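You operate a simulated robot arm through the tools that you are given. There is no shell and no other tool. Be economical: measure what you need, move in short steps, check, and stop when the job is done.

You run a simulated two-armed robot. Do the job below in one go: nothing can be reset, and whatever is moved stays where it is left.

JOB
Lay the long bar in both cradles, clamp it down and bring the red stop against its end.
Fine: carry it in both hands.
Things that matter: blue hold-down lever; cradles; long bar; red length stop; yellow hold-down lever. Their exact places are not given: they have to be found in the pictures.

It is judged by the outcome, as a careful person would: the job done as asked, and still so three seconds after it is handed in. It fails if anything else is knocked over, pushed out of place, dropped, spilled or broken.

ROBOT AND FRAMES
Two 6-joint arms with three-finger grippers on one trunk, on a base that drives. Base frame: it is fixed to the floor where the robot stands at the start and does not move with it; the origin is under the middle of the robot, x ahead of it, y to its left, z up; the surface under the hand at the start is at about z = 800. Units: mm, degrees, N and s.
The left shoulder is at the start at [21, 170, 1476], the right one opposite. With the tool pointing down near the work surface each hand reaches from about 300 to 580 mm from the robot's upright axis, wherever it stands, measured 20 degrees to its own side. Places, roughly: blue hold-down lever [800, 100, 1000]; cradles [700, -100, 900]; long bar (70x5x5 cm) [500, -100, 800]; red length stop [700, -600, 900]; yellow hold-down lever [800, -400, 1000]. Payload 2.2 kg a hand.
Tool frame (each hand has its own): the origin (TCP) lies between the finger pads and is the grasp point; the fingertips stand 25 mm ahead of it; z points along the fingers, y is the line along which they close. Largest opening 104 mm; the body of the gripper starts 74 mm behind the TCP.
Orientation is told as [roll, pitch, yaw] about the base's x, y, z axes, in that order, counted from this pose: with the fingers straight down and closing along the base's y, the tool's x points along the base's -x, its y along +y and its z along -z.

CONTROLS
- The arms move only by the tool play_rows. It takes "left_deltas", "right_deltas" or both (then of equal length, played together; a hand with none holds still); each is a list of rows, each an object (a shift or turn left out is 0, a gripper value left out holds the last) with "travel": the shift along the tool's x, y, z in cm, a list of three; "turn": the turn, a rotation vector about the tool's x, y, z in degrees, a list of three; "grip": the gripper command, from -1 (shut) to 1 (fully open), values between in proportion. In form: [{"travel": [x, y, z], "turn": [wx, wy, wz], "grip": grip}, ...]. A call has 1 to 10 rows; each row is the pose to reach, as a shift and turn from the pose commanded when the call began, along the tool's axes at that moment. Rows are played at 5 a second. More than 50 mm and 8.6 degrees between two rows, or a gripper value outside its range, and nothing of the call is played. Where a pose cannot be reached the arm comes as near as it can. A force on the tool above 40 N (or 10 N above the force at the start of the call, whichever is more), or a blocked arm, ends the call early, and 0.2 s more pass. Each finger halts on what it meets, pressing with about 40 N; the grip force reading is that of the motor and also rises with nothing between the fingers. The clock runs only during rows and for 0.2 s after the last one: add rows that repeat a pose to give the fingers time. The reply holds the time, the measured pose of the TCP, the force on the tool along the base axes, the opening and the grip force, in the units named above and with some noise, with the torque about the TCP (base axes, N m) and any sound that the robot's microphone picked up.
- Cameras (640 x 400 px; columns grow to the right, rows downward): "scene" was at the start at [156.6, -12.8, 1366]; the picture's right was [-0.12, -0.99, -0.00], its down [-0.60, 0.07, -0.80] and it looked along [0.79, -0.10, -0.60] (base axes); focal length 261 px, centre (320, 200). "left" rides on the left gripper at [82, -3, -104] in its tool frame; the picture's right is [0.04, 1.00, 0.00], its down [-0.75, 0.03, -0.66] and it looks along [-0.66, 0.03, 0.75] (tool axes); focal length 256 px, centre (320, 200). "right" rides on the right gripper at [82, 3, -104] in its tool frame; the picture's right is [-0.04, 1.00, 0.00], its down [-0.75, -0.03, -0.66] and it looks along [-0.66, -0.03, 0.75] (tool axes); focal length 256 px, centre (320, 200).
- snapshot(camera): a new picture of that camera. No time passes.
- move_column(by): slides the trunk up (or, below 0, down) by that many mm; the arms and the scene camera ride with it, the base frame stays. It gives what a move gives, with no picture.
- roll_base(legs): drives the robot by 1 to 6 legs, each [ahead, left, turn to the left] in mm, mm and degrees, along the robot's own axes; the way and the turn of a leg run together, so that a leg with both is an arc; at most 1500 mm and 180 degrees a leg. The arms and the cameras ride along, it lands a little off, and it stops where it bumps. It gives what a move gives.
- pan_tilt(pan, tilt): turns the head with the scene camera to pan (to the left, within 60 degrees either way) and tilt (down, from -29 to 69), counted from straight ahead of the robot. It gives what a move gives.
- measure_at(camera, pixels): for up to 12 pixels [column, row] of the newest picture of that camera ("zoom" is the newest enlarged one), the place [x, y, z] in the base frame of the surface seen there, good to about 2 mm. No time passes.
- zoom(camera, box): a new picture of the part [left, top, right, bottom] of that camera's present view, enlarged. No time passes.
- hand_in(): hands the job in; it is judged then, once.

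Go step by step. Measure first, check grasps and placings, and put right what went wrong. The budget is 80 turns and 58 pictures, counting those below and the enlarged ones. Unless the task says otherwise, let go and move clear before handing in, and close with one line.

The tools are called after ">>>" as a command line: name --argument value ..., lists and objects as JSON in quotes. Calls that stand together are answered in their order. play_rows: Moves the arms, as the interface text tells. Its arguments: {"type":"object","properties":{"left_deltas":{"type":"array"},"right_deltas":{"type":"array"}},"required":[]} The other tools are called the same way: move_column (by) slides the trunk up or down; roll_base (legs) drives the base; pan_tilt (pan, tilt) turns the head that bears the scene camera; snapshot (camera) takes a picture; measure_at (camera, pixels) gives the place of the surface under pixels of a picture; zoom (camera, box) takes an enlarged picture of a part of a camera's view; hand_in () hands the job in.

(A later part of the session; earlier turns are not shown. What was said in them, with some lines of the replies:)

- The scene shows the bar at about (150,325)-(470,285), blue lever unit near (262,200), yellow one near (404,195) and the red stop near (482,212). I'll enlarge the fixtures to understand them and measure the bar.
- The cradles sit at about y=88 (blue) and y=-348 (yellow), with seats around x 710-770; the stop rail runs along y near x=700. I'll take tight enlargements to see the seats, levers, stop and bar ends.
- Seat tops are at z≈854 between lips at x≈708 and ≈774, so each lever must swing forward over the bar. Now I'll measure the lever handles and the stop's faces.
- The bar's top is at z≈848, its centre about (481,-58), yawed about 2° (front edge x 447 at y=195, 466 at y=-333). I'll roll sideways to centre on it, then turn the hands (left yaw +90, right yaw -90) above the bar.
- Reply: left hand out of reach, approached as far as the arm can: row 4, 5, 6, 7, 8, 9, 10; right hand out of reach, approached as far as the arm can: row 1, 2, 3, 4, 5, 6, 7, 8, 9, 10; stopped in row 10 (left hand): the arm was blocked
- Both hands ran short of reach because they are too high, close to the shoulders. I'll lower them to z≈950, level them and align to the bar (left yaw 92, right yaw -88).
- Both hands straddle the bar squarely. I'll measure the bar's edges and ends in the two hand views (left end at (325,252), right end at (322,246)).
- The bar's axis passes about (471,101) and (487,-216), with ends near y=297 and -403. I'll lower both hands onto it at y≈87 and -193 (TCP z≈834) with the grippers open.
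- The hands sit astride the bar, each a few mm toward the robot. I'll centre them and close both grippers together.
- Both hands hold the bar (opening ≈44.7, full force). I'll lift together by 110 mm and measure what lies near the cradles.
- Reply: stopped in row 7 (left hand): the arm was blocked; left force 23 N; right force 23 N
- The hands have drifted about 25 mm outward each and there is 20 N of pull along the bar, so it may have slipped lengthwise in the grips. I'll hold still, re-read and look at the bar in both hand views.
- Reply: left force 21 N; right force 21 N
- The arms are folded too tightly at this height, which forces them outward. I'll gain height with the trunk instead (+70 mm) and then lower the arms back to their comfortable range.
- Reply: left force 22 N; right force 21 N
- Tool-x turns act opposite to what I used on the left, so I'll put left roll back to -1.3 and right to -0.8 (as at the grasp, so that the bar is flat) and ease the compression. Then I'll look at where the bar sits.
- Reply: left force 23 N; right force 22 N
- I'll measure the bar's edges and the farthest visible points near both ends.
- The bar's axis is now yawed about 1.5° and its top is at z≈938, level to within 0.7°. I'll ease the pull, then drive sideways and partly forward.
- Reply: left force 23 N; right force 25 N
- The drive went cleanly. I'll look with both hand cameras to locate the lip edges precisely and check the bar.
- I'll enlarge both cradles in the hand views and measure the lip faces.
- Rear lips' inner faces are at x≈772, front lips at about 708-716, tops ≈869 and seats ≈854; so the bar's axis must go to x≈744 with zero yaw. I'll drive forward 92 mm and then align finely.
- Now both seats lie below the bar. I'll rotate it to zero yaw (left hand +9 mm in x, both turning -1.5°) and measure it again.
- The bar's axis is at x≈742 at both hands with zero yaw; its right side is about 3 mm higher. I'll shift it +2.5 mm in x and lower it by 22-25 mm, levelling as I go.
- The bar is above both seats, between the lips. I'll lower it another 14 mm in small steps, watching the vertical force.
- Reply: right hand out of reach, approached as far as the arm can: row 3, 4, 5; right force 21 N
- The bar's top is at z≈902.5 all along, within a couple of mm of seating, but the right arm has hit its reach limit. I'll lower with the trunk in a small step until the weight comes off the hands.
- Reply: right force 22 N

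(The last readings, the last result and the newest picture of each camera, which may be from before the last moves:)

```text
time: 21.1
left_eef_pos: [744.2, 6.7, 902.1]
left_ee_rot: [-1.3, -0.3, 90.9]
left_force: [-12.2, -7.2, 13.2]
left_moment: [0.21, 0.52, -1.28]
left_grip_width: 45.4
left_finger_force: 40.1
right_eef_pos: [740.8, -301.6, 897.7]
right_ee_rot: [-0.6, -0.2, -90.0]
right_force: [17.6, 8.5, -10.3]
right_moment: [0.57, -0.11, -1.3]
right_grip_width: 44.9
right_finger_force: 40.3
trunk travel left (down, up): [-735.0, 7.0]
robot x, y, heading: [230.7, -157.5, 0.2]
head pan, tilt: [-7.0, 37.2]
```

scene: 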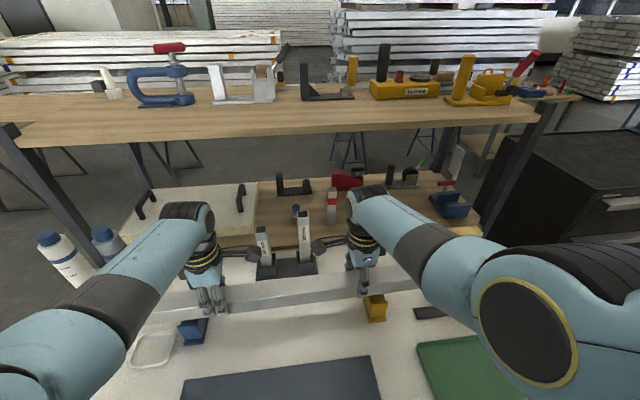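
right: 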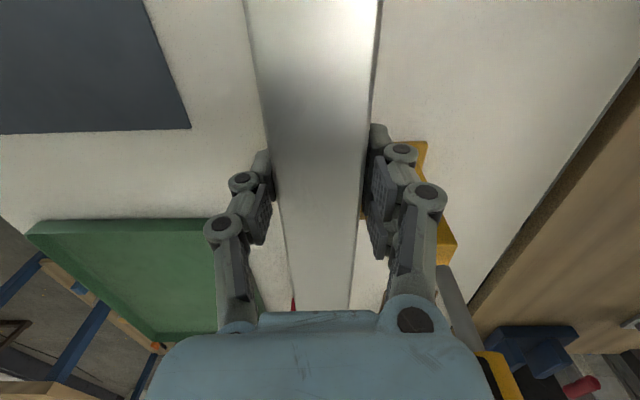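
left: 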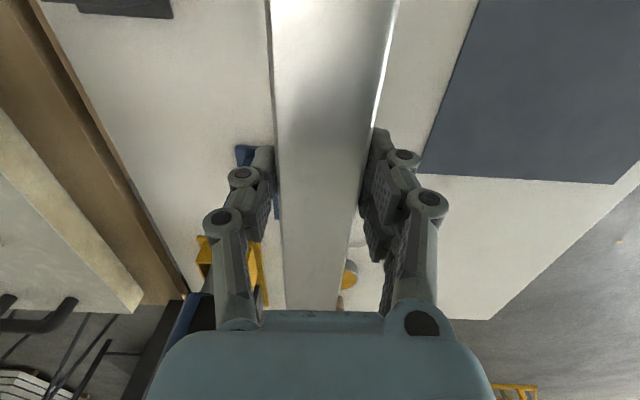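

The left seat now carries weight (+13 N). Two more mm with the trunk for the right side.

>>> move_column --by -2

>>> snapshot --camera "left"

>>> measure_at --camera "left" --pixels '[[330, 30], [315, 200], [312, 270], [310, 300]]'

>>> snapshot --camera "right"

>>> measure_at --camera "right" --pixels '[[310, 30], [320, 200], [325, 295], [440, 235], [290, 295], [293, 303]]'

```text
time: 21.7
left_eef_pos: [744.0, 6.7, 900.6]
left_ee_rot: [-1.5, -0.2, 90.9]
left_force: [-10.0, -6.9, 22.3]
left_moment: [-0.23, 0.34, -1.21]
left_grip_width: 45.1
left_finger_force: 39.7
right_eef_pos: [740.2, -301.7, 896.6]
right_ee_rot: [-0.6, -0.3, -90.1]
right_force: [20.9, 9.4, -6.2]
right_moment: [0.77, -0.51, -1.17]
right_grip_width: 44.9
right_finger_force: 40.1
trunk travel left (down, up): [-733.0, 9.0]
robot x, y, heading: [225.3, -162.4, -0.1]
head pan, tilt: [-7.0, 37.2]
```

```text
26 pictures are left
```

left: 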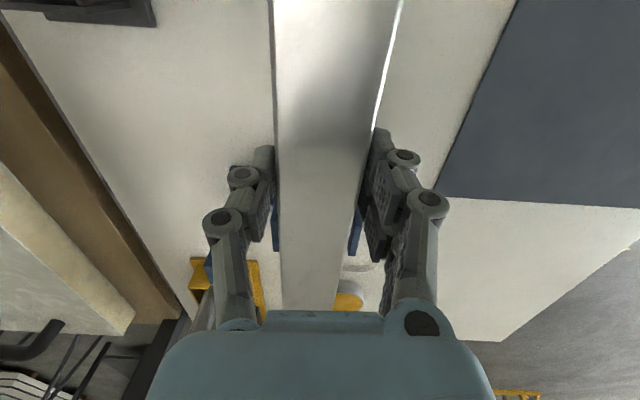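

```text
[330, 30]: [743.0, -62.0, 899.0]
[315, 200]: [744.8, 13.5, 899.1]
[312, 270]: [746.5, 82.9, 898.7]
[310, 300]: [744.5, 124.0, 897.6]
```

```text
25 pictures are left
```

right: 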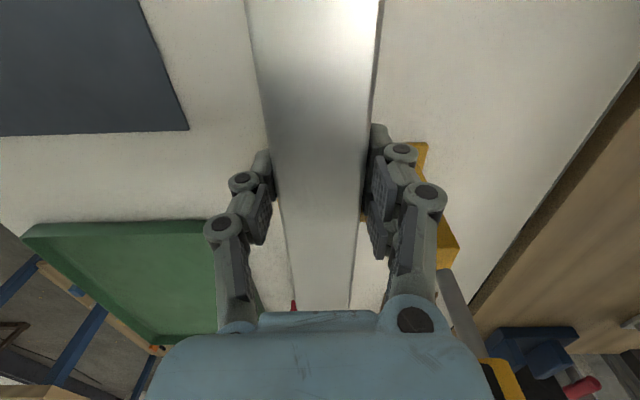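

```text
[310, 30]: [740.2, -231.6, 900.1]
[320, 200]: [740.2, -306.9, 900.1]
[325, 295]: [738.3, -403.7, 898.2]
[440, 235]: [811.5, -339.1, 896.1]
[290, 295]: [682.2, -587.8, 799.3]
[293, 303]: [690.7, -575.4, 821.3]
```

The left lips flank the bar (blue on both sides at (275,230) and (355,230)), so the left is seated; on the right the bar is about 4 mm toward the front with a sideways load. I'll ease the left press and nudge the right hand +3 mm in x.

>>> play_rows --left_deltas '[{"travel": [0, 0, -0.1]}, {"travel": [0, 0, -0.15]}, {"travel": [0, 0, -0.15]}]' --right_deltas '[{"travel": [0, 0.15, 0]}, {"travel": [0, 0.3, 0]}, {"travel": [0, 0.3, 0]}]'

```text
time: 22.5
left_eef_pos: [742.0, 6.5, 901.4]
left_ee_rot: [-1.3, -0.1, 90.8]
left_force: [-1.5, -13.1, -2.1]
left_moment: [0.17, -0.17, -1.07]
left_grip_width: 45.1
left_finger_force: 39.7
right_eef_pos: [739.2, -301.2, 896.2]
right_ee_rot: [-0.8, -0.3, -90.0]
right_force: [6.4, 13.9, 12.8]
right_moment: [0.56, -0.02, -0.75]
right_grip_width: 44.6
right_finger_force: 40.3
trunk travel left (down, up): [-733.0, 9.0]
robot x, y, heading: [231.7, -155.4, -0.4]
head pan, tilt: [-7.0, 37.2]
```

Both seats now bear the bar (right +12.8 N, top z≈900 all along). I'll open the hands partway and then rise clear.

>>> play_rows --left_deltas '[{"grip": 0}, {"grip": 0.4}, {"grip": 0.4}, {"travel": [0, 0, -1], "grip": 0.4}, {"travel": [0, 0, -3]}, {"travel": [0, 0, -5.5]}, {"travel": [0, 0, -8]}, {"travel": [0, 0, -10]}]' --right_deltas '[{"grip": 0}, {"grip": 0.4}, {"grip": 0.4}, {"travel": [0, 0, -1], "grip": 0.4}, {"travel": [0, 0, -3]}, {"travel": [0, 0, -5.5]}, {"travel": [0, 0, -8]}, {"travel": [0, 0, -10]}]'

>>> snapshot --camera "scene"

>>> snapshot --camera "left"

>>> snapshot --camera "right"

```text
time: 24.3
left_eef_pos: [740.1, 6.6, 1001.3]
left_ee_rot: [-1.3, -0.2, 91.0]
left_force: [-0.2, -0.6, 0.2]
left_moment: [0.02, -0.02, -0.02]
left_grip_width: 72.7
left_finger_force: 0.0
right_eef_pos: [741.8, -301.1, 994.3]
right_ee_rot: [-0.8, -0.3, -90.0]
right_force: [-0.5, 0.7, 0.2]
right_moment: [-0.01, -0.05, 0.02]
right_grip_width: 72.7
right_finger_force: 0.0
trunk travel left (down, up): [-733.0, 9.0]
robot x, y, heading: [228.5, -156.3, -0.2]
head pan, tilt: [-7.0, 37.2]
```

```text
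24 pictures are left
```

scene: 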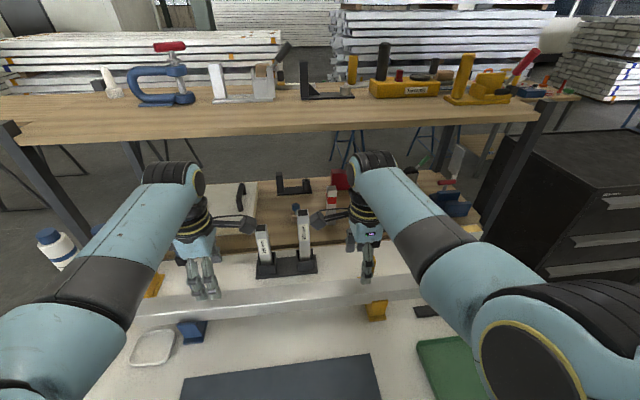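

```text
23 pictures are left
```

left: 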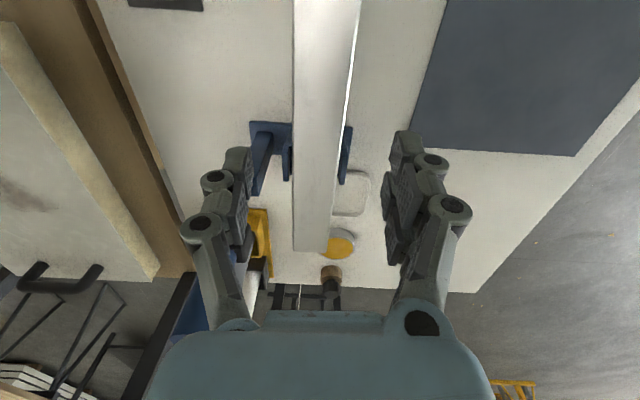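

```text
22 pictures are left
```

right: 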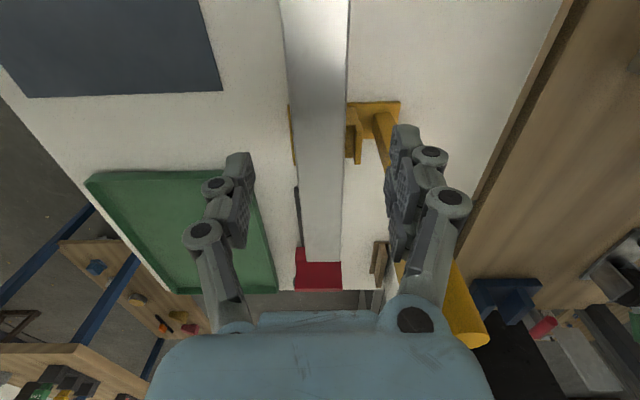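

The bar lies between the lips of both cradles. I'll measure its ends and level from these views.

>>> measure_at --camera "right" --pixels '[[320, 255], [322, 260], [320, 50], [318, 150], [320, 270], [320, 285], [298, 285], [292, 140], [358, 150], [300, 150], [346, 150]]'

>>> measure_at --camera "left" --pixels '[[312, 245], [312, 249], [320, 150], [320, 50], [286, 165], [346, 160], [296, 150], [340, 150]]'

```text
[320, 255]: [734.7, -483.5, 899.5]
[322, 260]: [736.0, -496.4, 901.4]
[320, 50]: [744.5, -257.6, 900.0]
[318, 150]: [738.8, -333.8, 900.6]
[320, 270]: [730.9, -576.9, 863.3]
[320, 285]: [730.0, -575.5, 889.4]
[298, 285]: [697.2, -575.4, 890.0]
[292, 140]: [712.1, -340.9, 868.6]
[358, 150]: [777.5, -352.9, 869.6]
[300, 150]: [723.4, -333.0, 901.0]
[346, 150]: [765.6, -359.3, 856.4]
```

```text
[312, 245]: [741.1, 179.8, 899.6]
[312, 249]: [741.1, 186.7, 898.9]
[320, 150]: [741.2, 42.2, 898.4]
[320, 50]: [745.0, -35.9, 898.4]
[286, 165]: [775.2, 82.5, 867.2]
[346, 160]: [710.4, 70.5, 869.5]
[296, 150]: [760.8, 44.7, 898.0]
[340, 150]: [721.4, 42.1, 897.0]
```

The bar is seated, spanning y≈-498 to 190, about 76 mm short of the stop face at y≈-576. Now the levers: I'll enlarge the yellow one to find its hinge.

>>> zoom --camera "right" --box '[280, 80, 500, 350]'

>>> zoom --camera "left" --box '[180, 100, 380, 225]'

```text
1.48 times, centred on (390, 215) of right
```

zoom: 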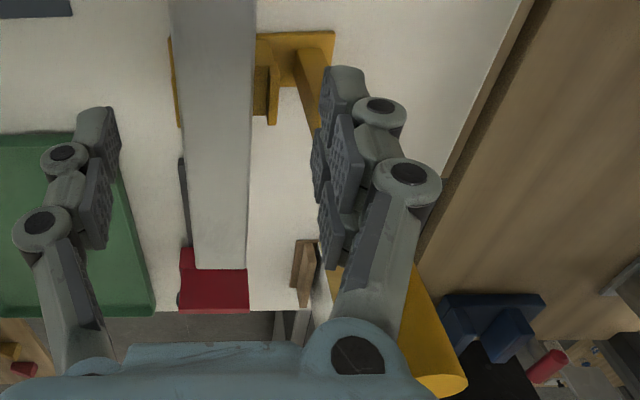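

```text
3.20 times, centred on (280, 162) of left
```

zoom: 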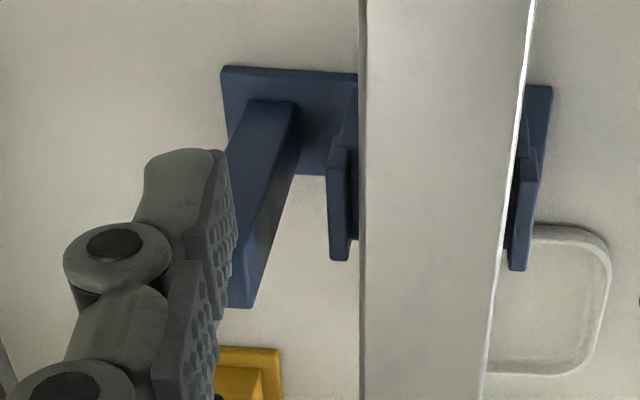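

The posts are fixed; each lever hinges at the top of its post (z≈912), and the black collar at z≈977 will come down on the bar's top when the handle is swung forward to horizontal. I'll close the grippers, raise them, and drive the base forward for reach behind the handles.

>>> play_rows --left_deltas '[{"travel": [0, 0, -1.5], "grip": -0.3}, {"travel": [0, 0, -3], "grip": -1}, {"travel": [0, 0, -4.6], "turn": [0, 0, 0.9]}, {"travel": [0, 0, -4.6], "turn": [0, 0, 0.9]}, {"travel": [0, 0, -4.6], "turn": [0, 0, 0.9]}]' --right_deltas '[{"travel": [0, 0, -2], "grip": -0.3}, {"travel": [0, 0, -4], "grip": -1}, {"travel": [0, 0, -5.2]}, {"travel": [0, 0, -5.2]}, {"travel": [0, 0, -5.2]}]'

>>> roll_base --legs '[[80, 0, 0], [0, 25, 0]]'

>>> snapshot --camera "scene"

```text
time: 25.5
left_eef_pos: [741.1, 7.0, 1047.8]
left_ee_rot: [-1.3, -0.2, 90.0]
left_force: [-0.1, -0.2, 0.5]
left_moment: [0.02, -0.01, 0.0]
left_grip_width: 0.0
left_finger_force: 28.4
right_eef_pos: [742.7, -299.3, 1047.0]
right_ee_rot: [-0.9, -0.2, -90.0]
right_force: [1.4, -0.4, 0.5]
right_moment: [0.01, 0.0, -0.02]
right_grip_width: 0.1
right_finger_force: 28.4
trunk travel left (down, up): [-733.0, 9.0]
robot x, y, heading: [231.1, -158.6, 0.1]
head pan, tilt: [-7.0, 37.2]
```

```text
time: 26.7
left_eef_pos: [802.5, 5.9, 1052.4]
left_ee_rot: [-1.8, -0.1, 90.1]
left_force: [0.1, -0.6, 0.0]
left_moment: [0.0, 0.01, 0.0]
left_grip_width: 0.0
left_finger_force: 28.7
right_eef_pos: [803.4, -299.7, 1050.8]
right_ee_rot: [-0.4, -0.2, -90.0]
right_force: [0.3, -0.4, -0.7]
right_moment: [0.0, 0.03, 0.01]
right_grip_width: 0.0
right_finger_force: 28.5
trunk travel left (down, up): [-733.0, 9.0]
robot x, y, heading: [302.6, -160.1, -0.3]
head pan, tilt: [-7.0, 37.2]
stopped in leg 1: the robot was blocked; the commanded pose is now the measured one
```

```text
19 pictures are left
```

scene: 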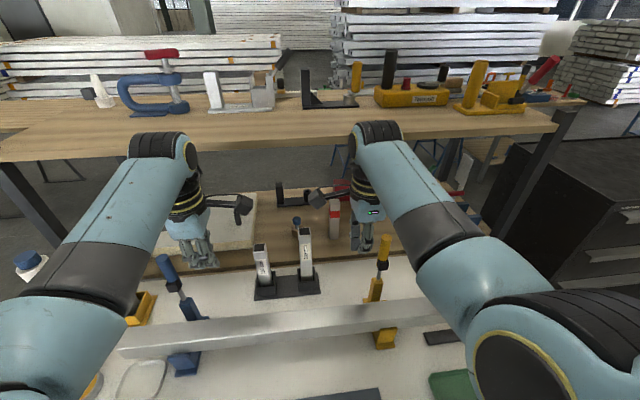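

The base stopped at x≈302 (bumping, probably the bench edge). I'll check that nothing shifted and measure the handles and the bar.

>>> measure_at --camera "scene" --pixels '[[162, 258], [167, 270], [175, 287], [182, 300], [385, 240], [383, 253], [380, 268], [376, 290], [300, 325], [185, 360], [384, 340], [200, 340]]'

>>> roll_base --legs '[[-6, 0, 0], [0, 22, 0]]'

```text
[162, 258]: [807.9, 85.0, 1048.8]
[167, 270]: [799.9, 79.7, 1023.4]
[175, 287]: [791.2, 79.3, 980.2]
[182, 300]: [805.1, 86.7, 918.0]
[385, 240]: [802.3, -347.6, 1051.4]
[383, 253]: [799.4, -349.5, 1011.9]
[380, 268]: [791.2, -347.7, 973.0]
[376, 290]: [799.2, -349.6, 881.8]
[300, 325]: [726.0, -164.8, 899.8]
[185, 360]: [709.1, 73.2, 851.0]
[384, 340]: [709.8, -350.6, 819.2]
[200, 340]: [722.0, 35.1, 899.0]
```

```text
time: 27.8
left_eef_pos: [804.0, 32.6, 1048.8]
left_ee_rot: [-1.6, -0.2, 90.0]
left_force: [0.2, 0.9, 0.0]
left_moment: [0.0, 0.01, -0.01]
left_grip_width: 0.0
left_finger_force: 28.7
right_eef_pos: [804.9, -275.6, 1047.5]
right_ee_rot: [-0.6, -0.4, -90.1]
right_force: [0.0, 0.1, -0.5]
right_moment: [0.01, 0.02, 0.0]
right_grip_width: 0.0
right_finger_force: 29.0
trunk travel left (down, up): [-733.0, 9.0]
robot x, y, heading: [294.0, -136.1, 0.3]
head pan, tilt: [-7.0, 37.2]
```

Bar and cradles are unchanged. I'll move both closed hands behind the handles (x≈842), then sideways in line with them.

>>> play_rows --left_deltas '[{"travel": [0, -1.5, 0]}, {"travel": [0, -3, 0]}, {"travel": [0, -3.9, 0]}, {"travel": [-1.5, -3.9, 0]}, {"travel": [-3.5, -3.9, 0]}, {"travel": [-5, -3.9, 0]}, {"travel": [-5, -3.9, 0]}]' --right_deltas '[{"travel": [0, 1.5, 0]}, {"travel": [0, 3, 0]}, {"travel": [0, 3.9, 0]}, {"travel": [-2, 3.9, 0]}, {"travel": [-5, 3.9, 0]}, {"travel": [-7.4, 3.9, 0]}, {"travel": [-7.4, 3.9, 0]}]'

>>> snapshot --camera "scene"

```text
time: 29.4
left_eef_pos: [843.1, 80.5, 1049.3]
left_ee_rot: [-1.5, -0.1, 90.0]
left_force: [-0.5, 0.3, 0.3]
left_moment: [0.0, -0.01, 0.05]
left_grip_width: 0.0
left_finger_force: 28.0
right_eef_pos: [843.7, -349.7, 1046.4]
right_ee_rot: [-0.9, -0.4, -90.0]
right_force: [0.0, 0.7, -0.4]
right_moment: [0.01, -0.01, -0.01]
right_grip_width: 0.0
right_finger_force: 28.7
trunk travel left (down, up): [-733.0, 9.0]
robot x, y, heading: [299.7, -133.1, 0.0]
head pan, tilt: [-7.0, 37.2]
```

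```text
18 pictures are left
```

scene: 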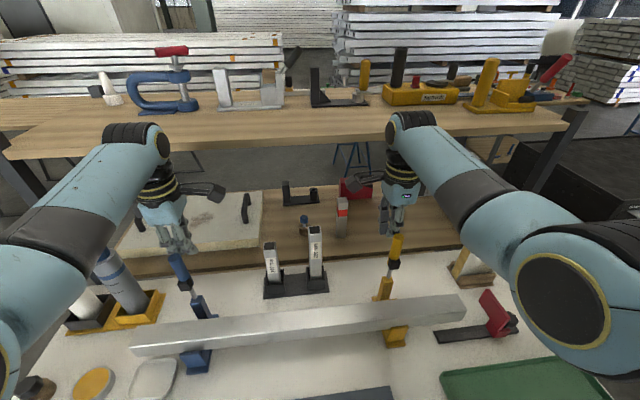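

Both closed hands stand right behind the handles at (178,265) and (395,245). I'll pull both levers forward through the first 45° along their arc.

>>> play_rows --left_deltas '[{"travel": [0, 0.8, 0.4]}, {"travel": [0, 1.5, 0.7]}, {"travel": [0, 2.9, 0.7]}, {"travel": [0, 4.3, 0.8]}, {"travel": [0, 5.7, 1.1]}, {"travel": [0, 7.0, 1.5]}, {"travel": [0, 8.2, 2.2]}, {"travel": [0, 9.35, 3.0]}, {"travel": [0, 9.35, 3.0]}]' --right_deltas '[{"travel": [0, -0.8, 0.2]}, {"travel": [0, -1.6, 0.4]}, {"travel": [0, -3.0, 0.4]}, {"travel": [0, -4.4, 0.5]}, {"travel": [0, -5.7, 0.8]}, {"travel": [0, -7.0, 1.2]}, {"travel": [0, -8.2, 1.9]}, {"travel": [0, -9.4, 2.7]}, {"travel": [0, -9.4, 2.7]}]'

>>> snapshot --camera "scene"

```text
time: 31.4
left_eef_pos: [750.3, 78.6, 1017.9]
left_ee_rot: [-1.4, -0.1, 90.0]
left_force: [-0.4, -0.4, 0.2]
left_moment: [-0.01, 0.0, 0.01]
left_grip_width: 0.0
left_finger_force: 29.2
right_eef_pos: [750.2, -349.6, 1021.9]
right_ee_rot: [-0.7, -0.4, -90.0]
right_force: [0.0, -0.7, 0.6]
right_moment: [0.0, 0.01, 0.0]
right_grip_width: 0.1
right_finger_force: 28.9
trunk travel left (down, up): [-733.0, 9.0]
robot x, y, heading: [298.3, -137.4, 0.0]
head pan, tilt: [-7.0, 37.2]
```

```text
17 pictures are left
```

scene: 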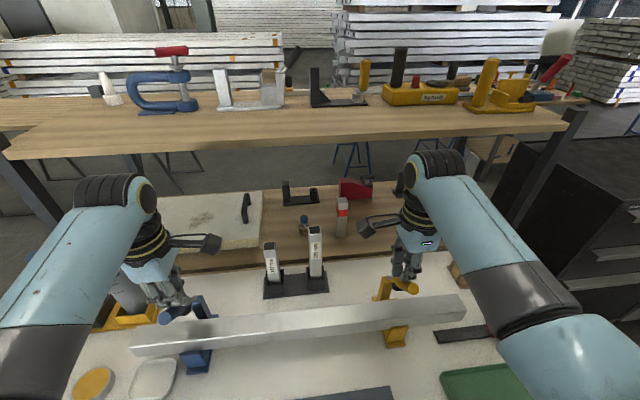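

Both levers came forward. I'll enlarge to see their angle.

>>> zoom --camera "scene" --box '[110, 250, 270, 380]'

>>> measure_at --camera "scene" --pixels '[[164, 318], [175, 312], [188, 306], [198, 302], [202, 312], [413, 290], [402, 285], [390, 281], [384, 283], [384, 292]]'

```text
3.08 times, centred on (190, 315) of scene
```

zoom: 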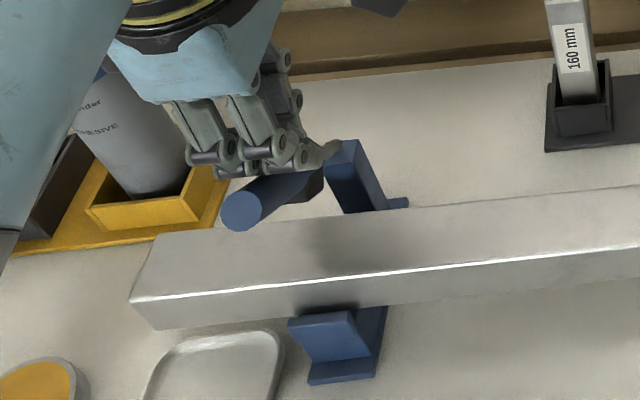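

```text
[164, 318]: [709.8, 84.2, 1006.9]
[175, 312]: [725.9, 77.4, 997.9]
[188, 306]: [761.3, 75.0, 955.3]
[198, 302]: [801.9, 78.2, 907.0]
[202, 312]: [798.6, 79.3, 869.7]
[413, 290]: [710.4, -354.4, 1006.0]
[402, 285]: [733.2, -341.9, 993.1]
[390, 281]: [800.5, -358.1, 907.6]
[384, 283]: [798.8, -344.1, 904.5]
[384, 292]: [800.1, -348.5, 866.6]
```

Both levers are at about 45° and holding. I'll continue pushing them down to horizontal.

>>> play_rows --left_deltas '[{"travel": [0, 1.0, 0.9]}, {"travel": [0, 2.0, 1.8]}, {"travel": [0, 2.7, 3.0]}, {"travel": [0, 3.4, 4.2]}, {"travel": [0, 4.0, 5.3]}, {"travel": [0, 4.5, 6.2]}, {"travel": [0, 4.7, 6.9]}, {"travel": [0, 4.7, 7.2]}, {"travel": [0, 4.7, 7.2]}]' --right_deltas '[{"travel": [0, -1.0, 1.1]}, {"travel": [0, -2.0, 2.2]}, {"travel": [0, -2.7, 3.4]}, {"travel": [0, -3.4, 4.6]}, {"travel": [0, -4.0, 5.7]}, {"travel": [0, -4.5, 6.6]}, {"travel": [0, -4.7, 7.3]}, {"travel": [0, -4.7, 7.6]}, {"travel": [0, -4.7, 7.6]}]'

>>> snapshot --camera "scene"

```text
time: 33.0
left_eef_pos: [705.9, 80.7, 954.3]
left_ee_rot: [-1.9, -0.3, 90.1]
left_force: [-10.4, -0.7, 27.9]
left_moment: [0.18, 0.45, 0.09]
left_grip_width: 0.2
left_finger_force: 28.6
right_eef_pos: [703.4, -351.2, 953.1]
right_ee_rot: [-0.6, -0.1, -90.0]
right_force: [-7.6, 0.1, 20.0]
right_moment: [0.01, 0.31, -0.03]
right_grip_width: 0.0
right_finger_force: 28.2
trunk travel left (down, up): [-733.0, 9.0]
robot x, y, heading: [299.3, -132.6, 0.2]
head pan, tilt: [-7.0, 37.2]
stopped in row 8 (left hand): the force on the tool passed its limit at 45 N (the readings are from after the stop); the commanded pose is now the measured one
```

```text
15 pictures are left
```

scene: 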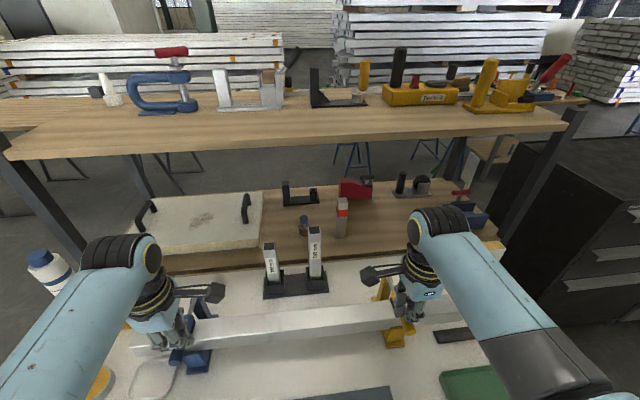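

Both levers met firm resistance (45 N left, ~20 N right) at nearly horizontal. I'll lift the hands and check whether the levers stay down on the bar.

>>> play_rows --left_deltas '[{"travel": [0, 0, -2]}, {"travel": [0, 0, -5]}, {"travel": [0, 0, -8]}, {"travel": [0, 0, -11]}, {"travel": [0, 0, -11]}]' --right_deltas '[{"travel": [0, 0, -2]}, {"travel": [0, 0, -5]}, {"travel": [0, 0, -8]}, {"travel": [0, 0, -11]}, {"travel": [0, 0, -11]}]'

>>> zoom --camera "scene" --box '[110, 250, 270, 380]'

>>> measure_at --camera "zoom" --pixels '[[220, 270], [240, 250], [270, 225], [300, 200], [320, 190], [350, 150], [210, 285], [285, 215], [335, 170], [150, 250], [255, 240], [215, 300]]'

>>> zoom --camera "scene" --box '[350, 240, 510, 370]'

```text
time: 34.2
left_eef_pos: [703.6, 81.3, 1061.6]
left_ee_rot: [-1.8, -0.3, 90.2]
left_force: [-0.2, 0.0, 0.5]
left_moment: [0.02, -0.01, -0.03]
left_grip_width: 0.1
left_finger_force: 28.4
right_eef_pos: [704.4, -351.2, 1063.8]
right_ee_rot: [-0.7, -0.2, -90.0]
right_force: [0.3, -0.1, -0.2]
right_moment: [-0.01, -0.01, -0.01]
right_grip_width: 0.0
right_finger_force: 28.0
trunk travel left (down, up): [-733.0, 9.0]
robot x, y, heading: [296.0, -133.2, 0.0]
head pan, tilt: [-7.0, 37.2]
```

```text
3.08 times, centred on (190, 315) of scene
```

zoom: 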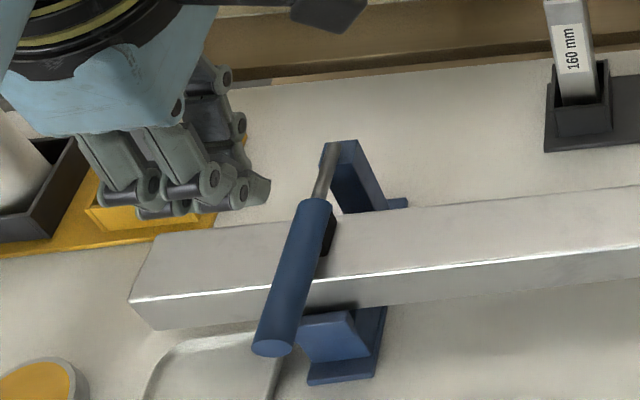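

```text
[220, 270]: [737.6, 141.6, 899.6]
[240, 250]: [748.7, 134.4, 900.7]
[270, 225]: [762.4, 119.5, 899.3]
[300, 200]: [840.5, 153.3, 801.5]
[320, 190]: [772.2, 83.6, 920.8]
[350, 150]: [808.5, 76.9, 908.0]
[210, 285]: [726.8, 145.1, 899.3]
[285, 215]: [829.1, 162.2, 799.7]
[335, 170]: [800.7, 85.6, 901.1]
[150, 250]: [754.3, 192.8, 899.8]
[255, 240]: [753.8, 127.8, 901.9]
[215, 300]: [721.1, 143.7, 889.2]
```

```text
3.08 times, centred on (430, 305) of scene
```

zoom: 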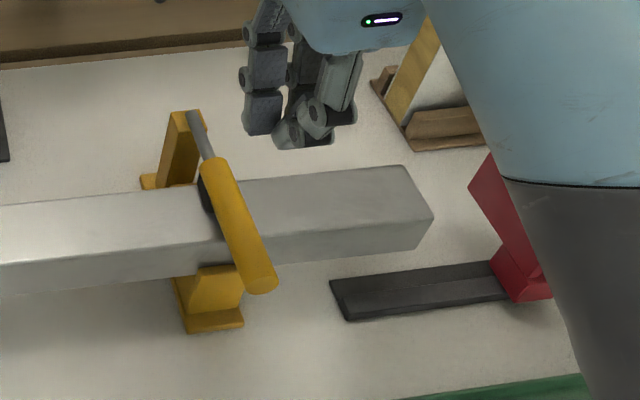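

Both levers stayed down with their black pads on the bar. I'll measure the yellow handle and the stop for the next step.

>>> measure_at --camera "zoom" --pixels '[[262, 270], [240, 220], [220, 175], [205, 145], [205, 195], [430, 220], [415, 235], [500, 170], [520, 270], [340, 290], [505, 255]]'

>>> measure_at --camera "scene" --pixels '[[179, 360], [183, 345], [188, 325], [192, 308]]'

```text
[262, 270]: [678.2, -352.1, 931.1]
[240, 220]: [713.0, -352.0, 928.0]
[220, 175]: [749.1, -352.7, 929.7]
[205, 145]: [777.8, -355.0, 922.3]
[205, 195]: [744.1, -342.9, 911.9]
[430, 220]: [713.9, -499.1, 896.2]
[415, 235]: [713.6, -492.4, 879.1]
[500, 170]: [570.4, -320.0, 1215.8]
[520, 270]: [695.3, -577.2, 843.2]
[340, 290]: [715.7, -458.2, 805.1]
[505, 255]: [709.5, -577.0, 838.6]
```

```text
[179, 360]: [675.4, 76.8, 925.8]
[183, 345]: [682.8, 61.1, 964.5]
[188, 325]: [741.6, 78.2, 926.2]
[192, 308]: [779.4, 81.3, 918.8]
```

Both handles are horizontal (tops z≈926-930). I'll press the yellow one again for certainty, lift, then roll the base right so that the right hand reaches behind the red stop.

>>> play_rows --right_deltas '[{"travel": [0, 0, 4]}, {"travel": [0, 0, 8]}, {"travel": [0, 0, 10.3]}, {"travel": [0, 0, 10.8]}, {"travel": [0, 0, 11.1]}, {"travel": [0, 0, 11.3]}, {"travel": [0, 0, 11.5]}]'

>>> play_rows --right_deltas '[{"travel": [0, 0, -2]}, {"travel": [0, 0, -5]}, {"travel": [0, 0, -8]}, {"travel": [0, 0, -11]}, {"travel": [0, 0, -11]}]'

>>> roll_base --legs '[[-20, 0, 0], [0, -285, 0]]'

>>> snapshot --camera "scene"

```text
time: 35.5
left_eef_pos: [704.5, 80.6, 1060.4]
left_ee_rot: [-1.8, -0.3, 90.0]
left_force: [-0.5, 0.5, 0.8]
left_moment: [0.0, 0.0, 0.01]
left_grip_width: 0.0
left_finger_force: 28.3
right_eef_pos: [705.3, -352.5, 954.1]
right_ee_rot: [-0.5, -0.2, -90.1]
right_force: [-11.8, 0.9, 29.0]
right_moment: [0.02, 0.52, 0.0]
right_grip_width: 0.0
right_finger_force: 28.2
trunk travel left (down, up): [-733.0, 9.0]
robot x, y, heading: [295.5, -134.5, -0.3]
head pan, tilt: [-7.0, 37.2]
stopped in row 6 (right hand): the force on the tool passed its limit at 43 N (the readings are from after the stop); the commanded pose is now the measured one
```

```text
time: 36.8
left_eef_pos: [704.2, 80.2, 1060.6]
left_ee_rot: [-1.8, -0.3, 90.0]
left_force: [1.0, 0.3, 0.0]
left_moment: [-0.02, 0.0, 0.03]
left_grip_width: 0.0
left_finger_force: 28.4
right_eef_pos: [706.1, -352.3, 1062.6]
right_ee_rot: [-0.4, -0.2, -90.0]
right_force: [0.1, 0.1, 0.6]
right_moment: [0.01, -0.02, -0.02]
right_grip_width: 0.0
right_finger_force: 28.6
trunk travel left (down, up): [-733.0, 9.0]
robot x, y, heading: [295.3, -134.0, -0.0]
head pan, tilt: [-7.0, 37.2]
```

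```text
time: 39.1
left_eef_pos: [688.4, -202.0, 1058.8]
left_ee_rot: [-1.7, -0.4, 90.2]
left_force: [0.1, -0.8, 0.6]
left_moment: [0.05, 0.01, -0.05]
left_grip_width: 0.0
left_finger_force: 28.5
right_eef_pos: [691.6, -635.5, 1060.7]
right_ee_rot: [-0.6, -0.1, -89.8]
right_force: [0.0, -1.0, 0.7]
right_moment: [0.05, 0.01, -0.03]
right_grip_width: 0.0
right_finger_force: 28.5
trunk travel left (down, up): [-733.0, 9.0]
robot x, y, heading: [277.8, -414.3, 0.2]
head pan, tilt: [-7.0, 37.2]
```

```text
12 pictures are left
```

scene: 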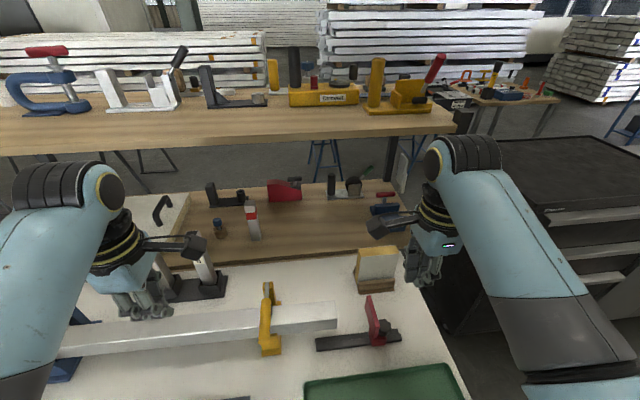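

The stop is in clear view at (375,325). I'll enlarge it and measure its back side and knob.

>>> zoom --camera "scene" --box '[300, 280, 420, 360]'

>>> measure_at --camera "zoom" --pixels '[[355, 90], [375, 100], [385, 200], [415, 215], [420, 270], [440, 290], [470, 275], [530, 290], [395, 300], [385, 250], [180, 160], [410, 240]]'

>>> snapshot --camera "right"

```text
5.00 times, centred on (360, 320) of scene
```

zoom: 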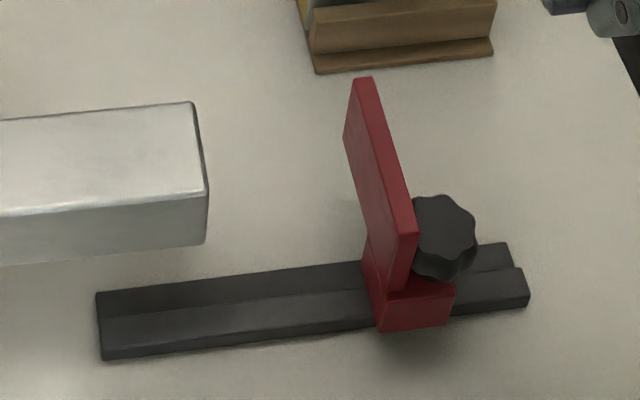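

```text
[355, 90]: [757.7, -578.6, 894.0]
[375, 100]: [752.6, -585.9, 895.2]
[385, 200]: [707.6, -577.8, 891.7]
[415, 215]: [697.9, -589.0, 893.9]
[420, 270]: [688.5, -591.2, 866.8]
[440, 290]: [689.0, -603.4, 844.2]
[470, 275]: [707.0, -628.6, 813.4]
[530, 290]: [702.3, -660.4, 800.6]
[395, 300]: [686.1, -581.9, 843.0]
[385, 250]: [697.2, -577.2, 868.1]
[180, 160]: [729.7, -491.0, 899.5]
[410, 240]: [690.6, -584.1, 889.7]
```

```text
10 pictures are left
```

right: 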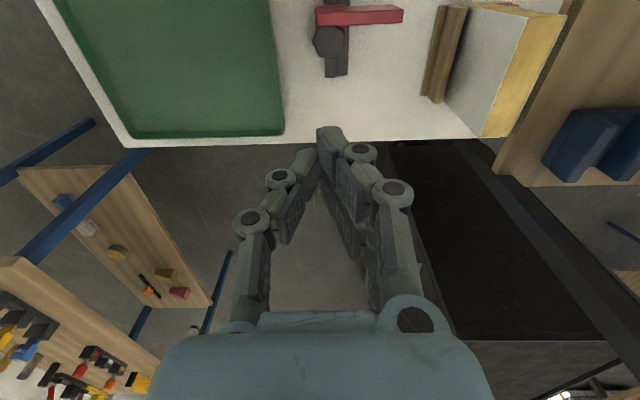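

The plate's back face is at y≈-590 (x 690-757, z 848-894), with the knob only at x≲718. I'll lower the trunk 60 mm for reach, then bring the right fingertips down behind the plate at x≈740, y≈-635.

>>> move_column --by -60

>>> play_rows --right_deltas '[{"travel": [0, 2.5, 0]}, {"travel": [0, 4.9, 0]}, {"travel": [0, 4.9, 3]}, {"travel": [0, 4.9, 6]}, {"travel": [0, 4.9, 9]}, {"travel": [0, 4.9, 11.5]}, {"travel": [0, 4.9, 11.5]}]'

>>> zoom --camera "scene" --box '[280, 200, 460, 320]'

```text
time: 40.1
left_eef_pos: [687.0, -200.8, 1000.0]
left_ee_rot: [-1.6, -0.3, 90.4]
left_force: [0.1, -0.4, 0.3]
left_moment: [0.01, 0.01, -0.01]
left_grip_width: 0.0
left_finger_force: 28.5
right_eef_pos: [692.4, -634.5, 1002.4]
right_ee_rot: [-0.6, -0.2, -89.8]
right_force: [0.6, 0.0, 0.8]
right_moment: [0.01, 0.02, 0.01]
right_grip_width: 0.0
right_finger_force: 28.6
trunk travel left (down, up): [-673.0, 69.0]
robot x, y, heading: [277.8, -421.9, 0.3]
head pan, tilt: [-7.0, 37.2]
```

```text
time: 41.7
left_eef_pos: [685.9, -200.7, 1000.5]
left_ee_rot: [-1.6, -0.3, 90.3]
left_force: [-0.3, -0.9, 0.1]
left_moment: [0.01, 0.02, 0.0]
left_grip_width: 0.0
left_finger_force: 28.4
right_eef_pos: [742.7, -634.3, 885.6]
right_ee_rot: [-0.6, -0.2, -89.8]
right_force: [-0.3, -0.1, 0.5]
right_moment: [0.0, 0.01, 0.0]
right_grip_width: 0.4
right_finger_force: 28.4
trunk travel left (down, up): [-673.0, 69.0]
robot x, y, heading: [278.3, -420.5, -0.1]
head pan, tilt: [-7.0, 37.2]
```

```text
3.33 times, centred on (370, 260) of scene
```

zoom: 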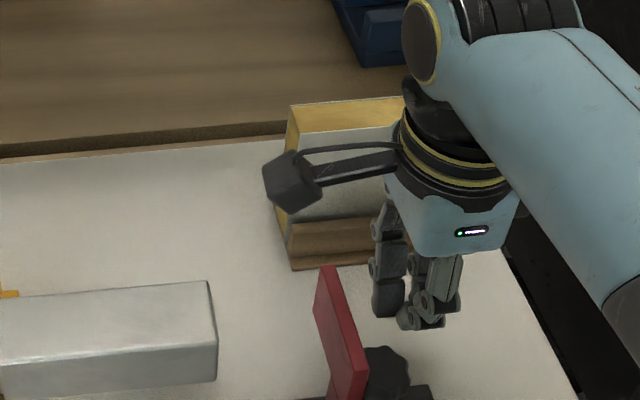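

The fingertips are behind the plate, clear of the knob and the block holder. I'll push toward +y, first 60 mm, watching the force.

>>> play_rows --right_deltas '[{"travel": [1.5, 0, 0]}, {"travel": [3, 0, 0]}, {"travel": [3.7, 0, 0]}, {"travel": [4.3, 0, 0]}, {"travel": [5, 0, 0]}, {"travel": [5.6, 0, 0]}, {"travel": [6.2, 0, 0]}, {"travel": [6.2, 0, 0]}]'

>>> zoom --camera "scene" --box '[280, 230, 430, 330]'

>>> measure_at --camera "zoom" --pixels '[[295, 190], [300, 240], [310, 300], [330, 330], [180, 250], [190, 290]]'

```text
time: 43.5
left_eef_pos: [688.8, -200.4, 1000.4]
left_ee_rot: [-1.6, -0.4, 90.3]
left_force: [-0.3, 0.4, 1.1]
left_moment: [0.02, 0.01, 0.0]
left_grip_width: 0.0
left_finger_force: 28.4
right_eef_pos: [738.7, -574.1, 884.1]
right_ee_rot: [-0.6, -0.5, -89.9]
right_force: [0.8, -0.9, -0.6]
right_moment: [0.0, -0.02, -0.01]
right_grip_width: 0.0
right_finger_force: 28.3
trunk travel left (down, up): [-673.0, 69.0]
robot x, y, heading: [279.2, -418.8, 0.3]
head pan, tilt: [-7.0, 37.2]
```

```text
4.00 times, centred on (355, 280) of scene
```

zoom: 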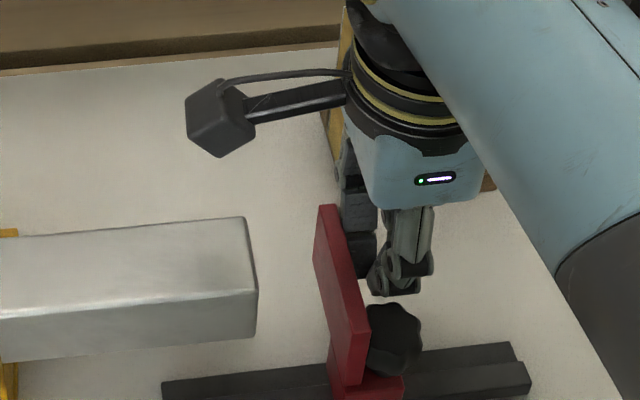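

```text
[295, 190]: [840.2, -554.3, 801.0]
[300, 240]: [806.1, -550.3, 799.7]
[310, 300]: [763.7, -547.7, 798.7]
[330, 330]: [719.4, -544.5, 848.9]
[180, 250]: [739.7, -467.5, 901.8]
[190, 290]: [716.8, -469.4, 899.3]
```

The stop slides easily (face now y≈-544, bar end ≈-498). I'll push on slowly until it touches.

>>> play_rows --right_deltas '[{"travel": [0.8, 0, 0]}, {"travel": [1.6, 0, 0]}, {"travel": [2.4, 0, 0]}, {"travel": [3.1, 0, 0]}, {"travel": [3.6, 0, 0]}, {"travel": [4.0, 0, 0]}, {"travel": [4.3, 0, 0]}, {"travel": [4.5, 0, 0]}, {"travel": [4.7, 0, 0]}, {"travel": [4.8, 0, 0]}]'

>>> zoom --camera "scene" --box '[280, 230, 430, 330]'

>>> measure_at --camera "zoom" --pixels '[[245, 235], [250, 250], [255, 270], [262, 300], [270, 330], [265, 215], [240, 280], [280, 290]]'

```text
time: 45.9
left_eef_pos: [688.1, -200.7, 1000.7]
left_ee_rot: [-1.6, -0.3, 90.3]
left_force: [0.0, 0.0, -0.7]
left_moment: [0.03, 0.01, 0.0]
left_grip_width: 0.0
left_finger_force: 28.3
right_eef_pos: [741.4, -585.9, 873.3]
right_ee_rot: [-0.8, -4.9, -91.5]
right_force: [0.1, 0.2, 0.3]
right_moment: [0.04, 0.01, -0.02]
right_grip_width: 0.0
right_finger_force: 28.2
trunk travel left (down, up): [-673.0, 69.0]
robot x, y, heading: [278.0, -418.9, 0.3]
head pan, tilt: [-7.0, 37.2]
stopped in row 10 (right hand): the arm was blocked; the commanded pose is now the measured one
```

```text
4.00 times, centred on (355, 280) of scene
```

zoom: 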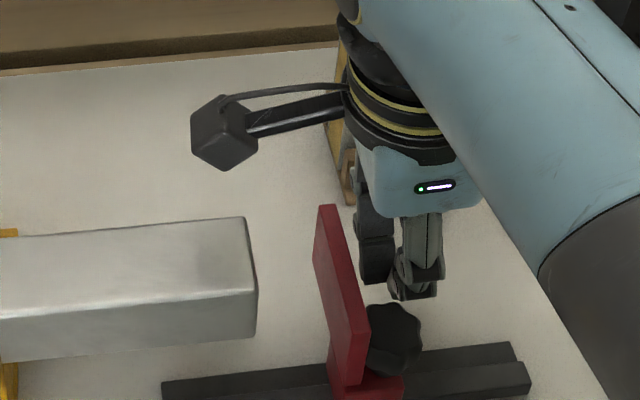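

```text
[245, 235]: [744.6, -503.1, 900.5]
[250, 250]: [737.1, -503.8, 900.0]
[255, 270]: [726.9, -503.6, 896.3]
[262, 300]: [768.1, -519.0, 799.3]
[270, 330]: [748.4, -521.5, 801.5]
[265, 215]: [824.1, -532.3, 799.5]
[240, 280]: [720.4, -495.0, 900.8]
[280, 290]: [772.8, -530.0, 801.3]
```

The arm balked on its own (no tool force, plate unmoved at y≈-544), a poor arm posture close to the body's centreline. I'll retreat the hand to y≈-634 upright and use the base to carry it toward +y instead.

>>> play_rows --right_deltas '[{"travel": [-1, 0, -0.5], "turn": [0, 1.5, -0.5]}, {"travel": [-2.5, 0, -1], "turn": [0, 3, -1]}, {"travel": [-4, 0, -1.2], "turn": [0, 4.9, -1.5]}, {"travel": [-4.8, 0, -1.2], "turn": [0, 4.9, -1.5]}, {"travel": [-4.8, 0, -1.2], "turn": [0, 4.9, -1.5]}]'

>>> snapshot --camera "scene"

>>> measure_at --camera "scene" --pixels '[[360, 265], [362, 245], [364, 225], [380, 268]]'

```text
time: 47.1
left_eef_pos: [686.6, -200.3, 999.2]
left_ee_rot: [-1.6, -0.2, 90.3]
left_force: [-0.9, -0.7, 1.0]
left_moment: [-0.02, 0.01, -0.01]
left_grip_width: 0.1
left_finger_force: 28.4
right_eef_pos: [740.8, -631.3, 890.5]
right_ee_rot: [-0.9, 0.1, -90.0]
right_force: [-1.1, -0.4, -0.2]
right_moment: [0.0, 0.02, 0.0]
right_grip_width: 0.0
right_finger_force: 28.3
trunk travel left (down, up): [-673.0, 69.0]
robot x, y, heading: [279.1, -418.5, 0.0]
head pan, tilt: [-7.0, 37.2]
```

```text
6 pictures are left
```

scene: 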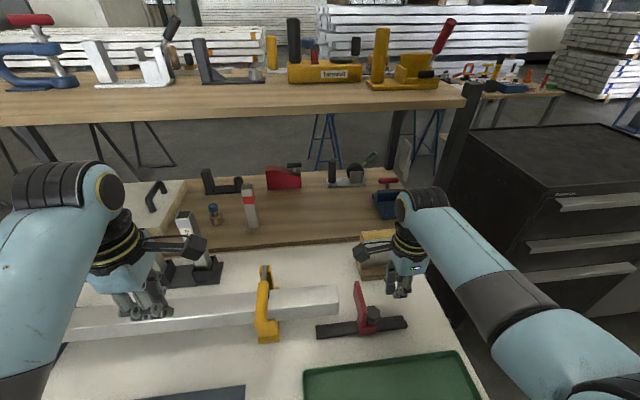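

```text
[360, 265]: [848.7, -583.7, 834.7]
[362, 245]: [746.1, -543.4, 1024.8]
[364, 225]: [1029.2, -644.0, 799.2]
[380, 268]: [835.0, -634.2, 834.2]
```

All fixtures look undisturbed; the stop stands at y≈-544. I'll roll the base 92 mm to the left so that the hand pushes the stop to within a few mm of the bar.

>>> roll_base --legs '[[0, 60, 0]]'

>>> roll_base --legs '[[0, 32, 0]]'

```text
time: 48.1
left_eef_pos: [688.0, -139.1, 999.8]
left_ee_rot: [-1.6, -0.2, 90.3]
left_force: [0.6, 0.7, 1.0]
left_moment: [-0.06, 0.0, 0.03]
left_grip_width: 0.0
left_finger_force: 28.7
right_eef_pos: [740.3, -567.3, 890.4]
right_ee_rot: [-0.9, 0.0, -90.0]
right_force: [-0.2, 0.7, -0.2]
right_moment: [-0.04, -0.03, 0.02]
right_grip_width: 0.0
right_finger_force: 28.5
trunk travel left (down, up): [-673.0, 69.0]
robot x, y, heading: [279.9, -359.2, 0.1]
head pan, tilt: [-7.0, 37.2]
```

```text
time: 48.9
left_eef_pos: [687.4, -107.0, 998.8]
left_ee_rot: [-1.6, -0.4, 90.3]
left_force: [-0.1, 0.7, -1.0]
left_moment: [-0.07, -0.01, -0.01]
left_grip_width: 0.0
left_finger_force: 28.6
right_eef_pos: [740.2, -538.5, 890.4]
right_ee_rot: [-0.9, 0.1, -90.0]
right_force: [-0.5, 0.6, 0.1]
right_moment: [-0.04, -0.03, 0.01]
right_grip_width: 0.0
right_finger_force: 27.9
trunk travel left (down, up): [-673.0, 69.0]
robot x, y, heading: [279.1, -326.6, 0.2]
head pan, tilt: [-7.0, 37.2]
```

Hand at y≈-538, so the face should be near -509. I'll finish with the arm in 1-2 mm steps until contact force appears.

>>> play_rows --right_deltas '[{"travel": [0.2, 0, 0]}, {"travel": [0.4, 0, 0]}, {"travel": [0.5, 0, 0]}, {"travel": [0.6, 0, 0]}, {"travel": [0.7, 0, 0]}, {"travel": [0.8, 0, 0]}, {"travel": [0.8, 0, 0]}]'

>>> zoom --camera "scene" --box '[230, 220, 380, 320]'

```text
time: 50.5
left_eef_pos: [686.4, -108.9, 999.3]
left_ee_rot: [-1.4, -0.3, 90.3]
left_force: [0.2, -0.2, 0.4]
left_moment: [0.01, 0.02, 0.0]
left_grip_width: 0.0
left_finger_force: 28.2
right_eef_pos: [740.7, -531.0, 890.5]
right_ee_rot: [-0.9, 0.1, -89.9]
right_force: [-0.3, -8.0, 0.3]
right_moment: [-0.1, -0.02, -0.01]
right_grip_width: 0.1
right_finger_force: 28.0
trunk travel left (down, up): [-673.0, 69.0]
robot x, y, heading: [278.7, -325.0, 0.1]
head pan, tilt: [-7.0, 37.2]
```

```text
4.00 times, centred on (305, 270) of scene
```

zoom: 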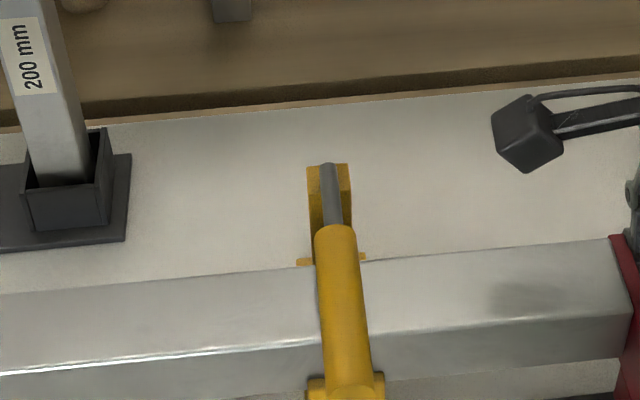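

The force rose to 8 N and the red plate touches the bar's end at (620,300). I'll back off, raise the hand clear and verify.

>>> play_rows --right_deltas '[{"travel": [0.08, 0, 0]}, {"travel": [0.08, 0, 0]}, {"travel": [-1.5, 0, 0]}, {"travel": [-3, 0, 0]}, {"travel": [-3, 0, -3]}, {"travel": [-3, 0, -7]}, {"travel": [-3, 0, -11]}, {"travel": [-3, 0, -11]}]'

>>> roll_base --legs '[[-250, 0, 0]]'

>>> snapshot --camera "scene"

```text
time: 52.3
left_eef_pos: [688.7, -107.9, 998.9]
left_ee_rot: [-1.7, -0.3, 90.4]
left_force: [0.7, -0.5, 0.9]
left_moment: [-0.04, 0.02, 0.0]
left_grip_width: 0.0
left_finger_force: 28.2
right_eef_pos: [742.2, -562.9, 999.9]
right_ee_rot: [-1.0, 0.1, -90.0]
right_force: [0.3, -0.4, -0.4]
right_moment: [0.0, -0.01, 0.01]
right_grip_width: 0.2
right_finger_force: 28.1
trunk travel left (down, up): [-673.0, 69.0]
robot x, y, heading: [278.2, -325.1, 0.2]
head pan, tilt: [-7.0, 37.2]
```

```text
time: 54.2
left_eef_pos: [436.9, -108.9, 999.7]
left_ee_rot: [-1.6, -0.3, 90.3]
left_force: [-0.4, 1.1, 0.0]
left_moment: [-0.04, 0.0, 0.01]
left_grip_width: 0.0
left_finger_force: 28.2
right_eef_pos: [491.7, -561.5, 1000.9]
right_ee_rot: [-0.8, 0.2, -90.0]
right_force: [-0.7, -1.0, -0.4]
right_moment: [-0.02, -0.02, -0.01]
right_grip_width: 0.0
right_finger_force: 28.6
trunk travel left (down, up): [-673.0, 69.0]
robot x, y, heading: [28.5, -326.3, 0.3]
head pan, tilt: [-7.0, 37.2]
```

```text
4 pictures are left
```

scene: 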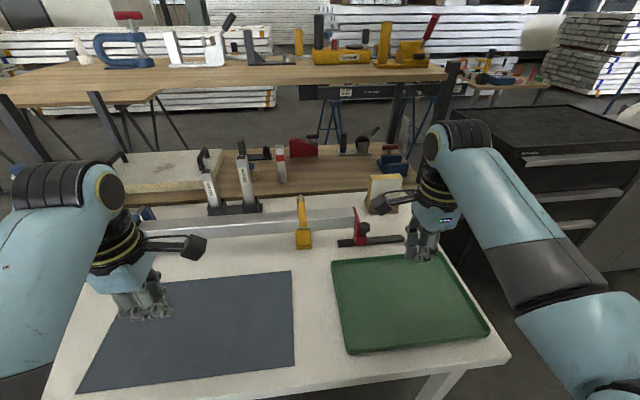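

I'll enlarge the stop and the yellow lever for a final check.

>>> zoom --camera "scene" --box '[280, 190, 410, 260]'

>>> measure_at --camera "zoom" --pixels '[[320, 120], [350, 125], [370, 90], [375, 120], [100, 100], [110, 220], [250, 120], [385, 200]]'

>>> roll_base --legs '[[0, -130, 0]]'

>>> snapshot --camera "scene"

```text
4.92 times, centred on (345, 225) of scene
```

zoom: 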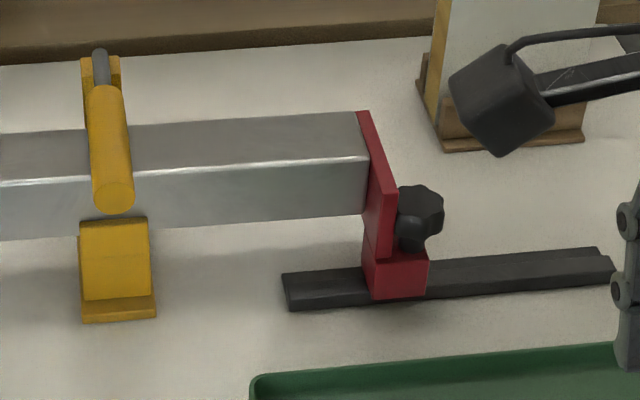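

```text
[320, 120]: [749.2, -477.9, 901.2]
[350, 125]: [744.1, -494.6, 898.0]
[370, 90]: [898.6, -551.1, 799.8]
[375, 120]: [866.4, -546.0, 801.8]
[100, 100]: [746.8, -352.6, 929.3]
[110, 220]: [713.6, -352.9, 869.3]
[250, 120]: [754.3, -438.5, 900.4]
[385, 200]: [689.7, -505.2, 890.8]
```

```text
time: 55.4
left_eef_pos: [437.6, -238.2, 999.1]
left_ee_rot: [-1.5, -0.3, 90.4]
left_force: [0.7, 0.3, 0.4]
left_moment: [-0.01, -0.03, -0.01]
left_grip_width: 0.0
left_finger_force: 28.6
right_eef_pos: [492.3, -692.4, 998.1]
right_ee_rot: [-0.8, 0.1, -89.9]
right_force: [-1.0, -0.9, 0.1]
right_moment: [0.0, 0.0, 0.0]
right_grip_width: 0.0
right_finger_force: 28.6
trunk travel left (down, up): [-673.0, 69.0]
robot x, y, heading: [30.3, -455.8, 0.3]
head pan, tilt: [-7.0, 37.2]
```

```text
2 pictures are left
```

scene: 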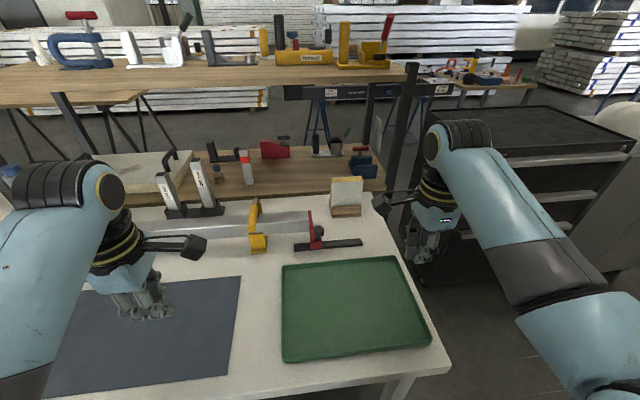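

The red stop sits flush against the bar's end, the bar is level in both cradles, and both levers were left horizontal on it (I last saw the blue one right after clamping, and nothing has touched it since). Both hands are clear, so I'm handing in.

>>> hand_in

```text
The job is handed in.
```

The bar lies in both cradles, clamped by both hold-down levers, with the red stop against its right end; both hands are clear and the job is handed in.
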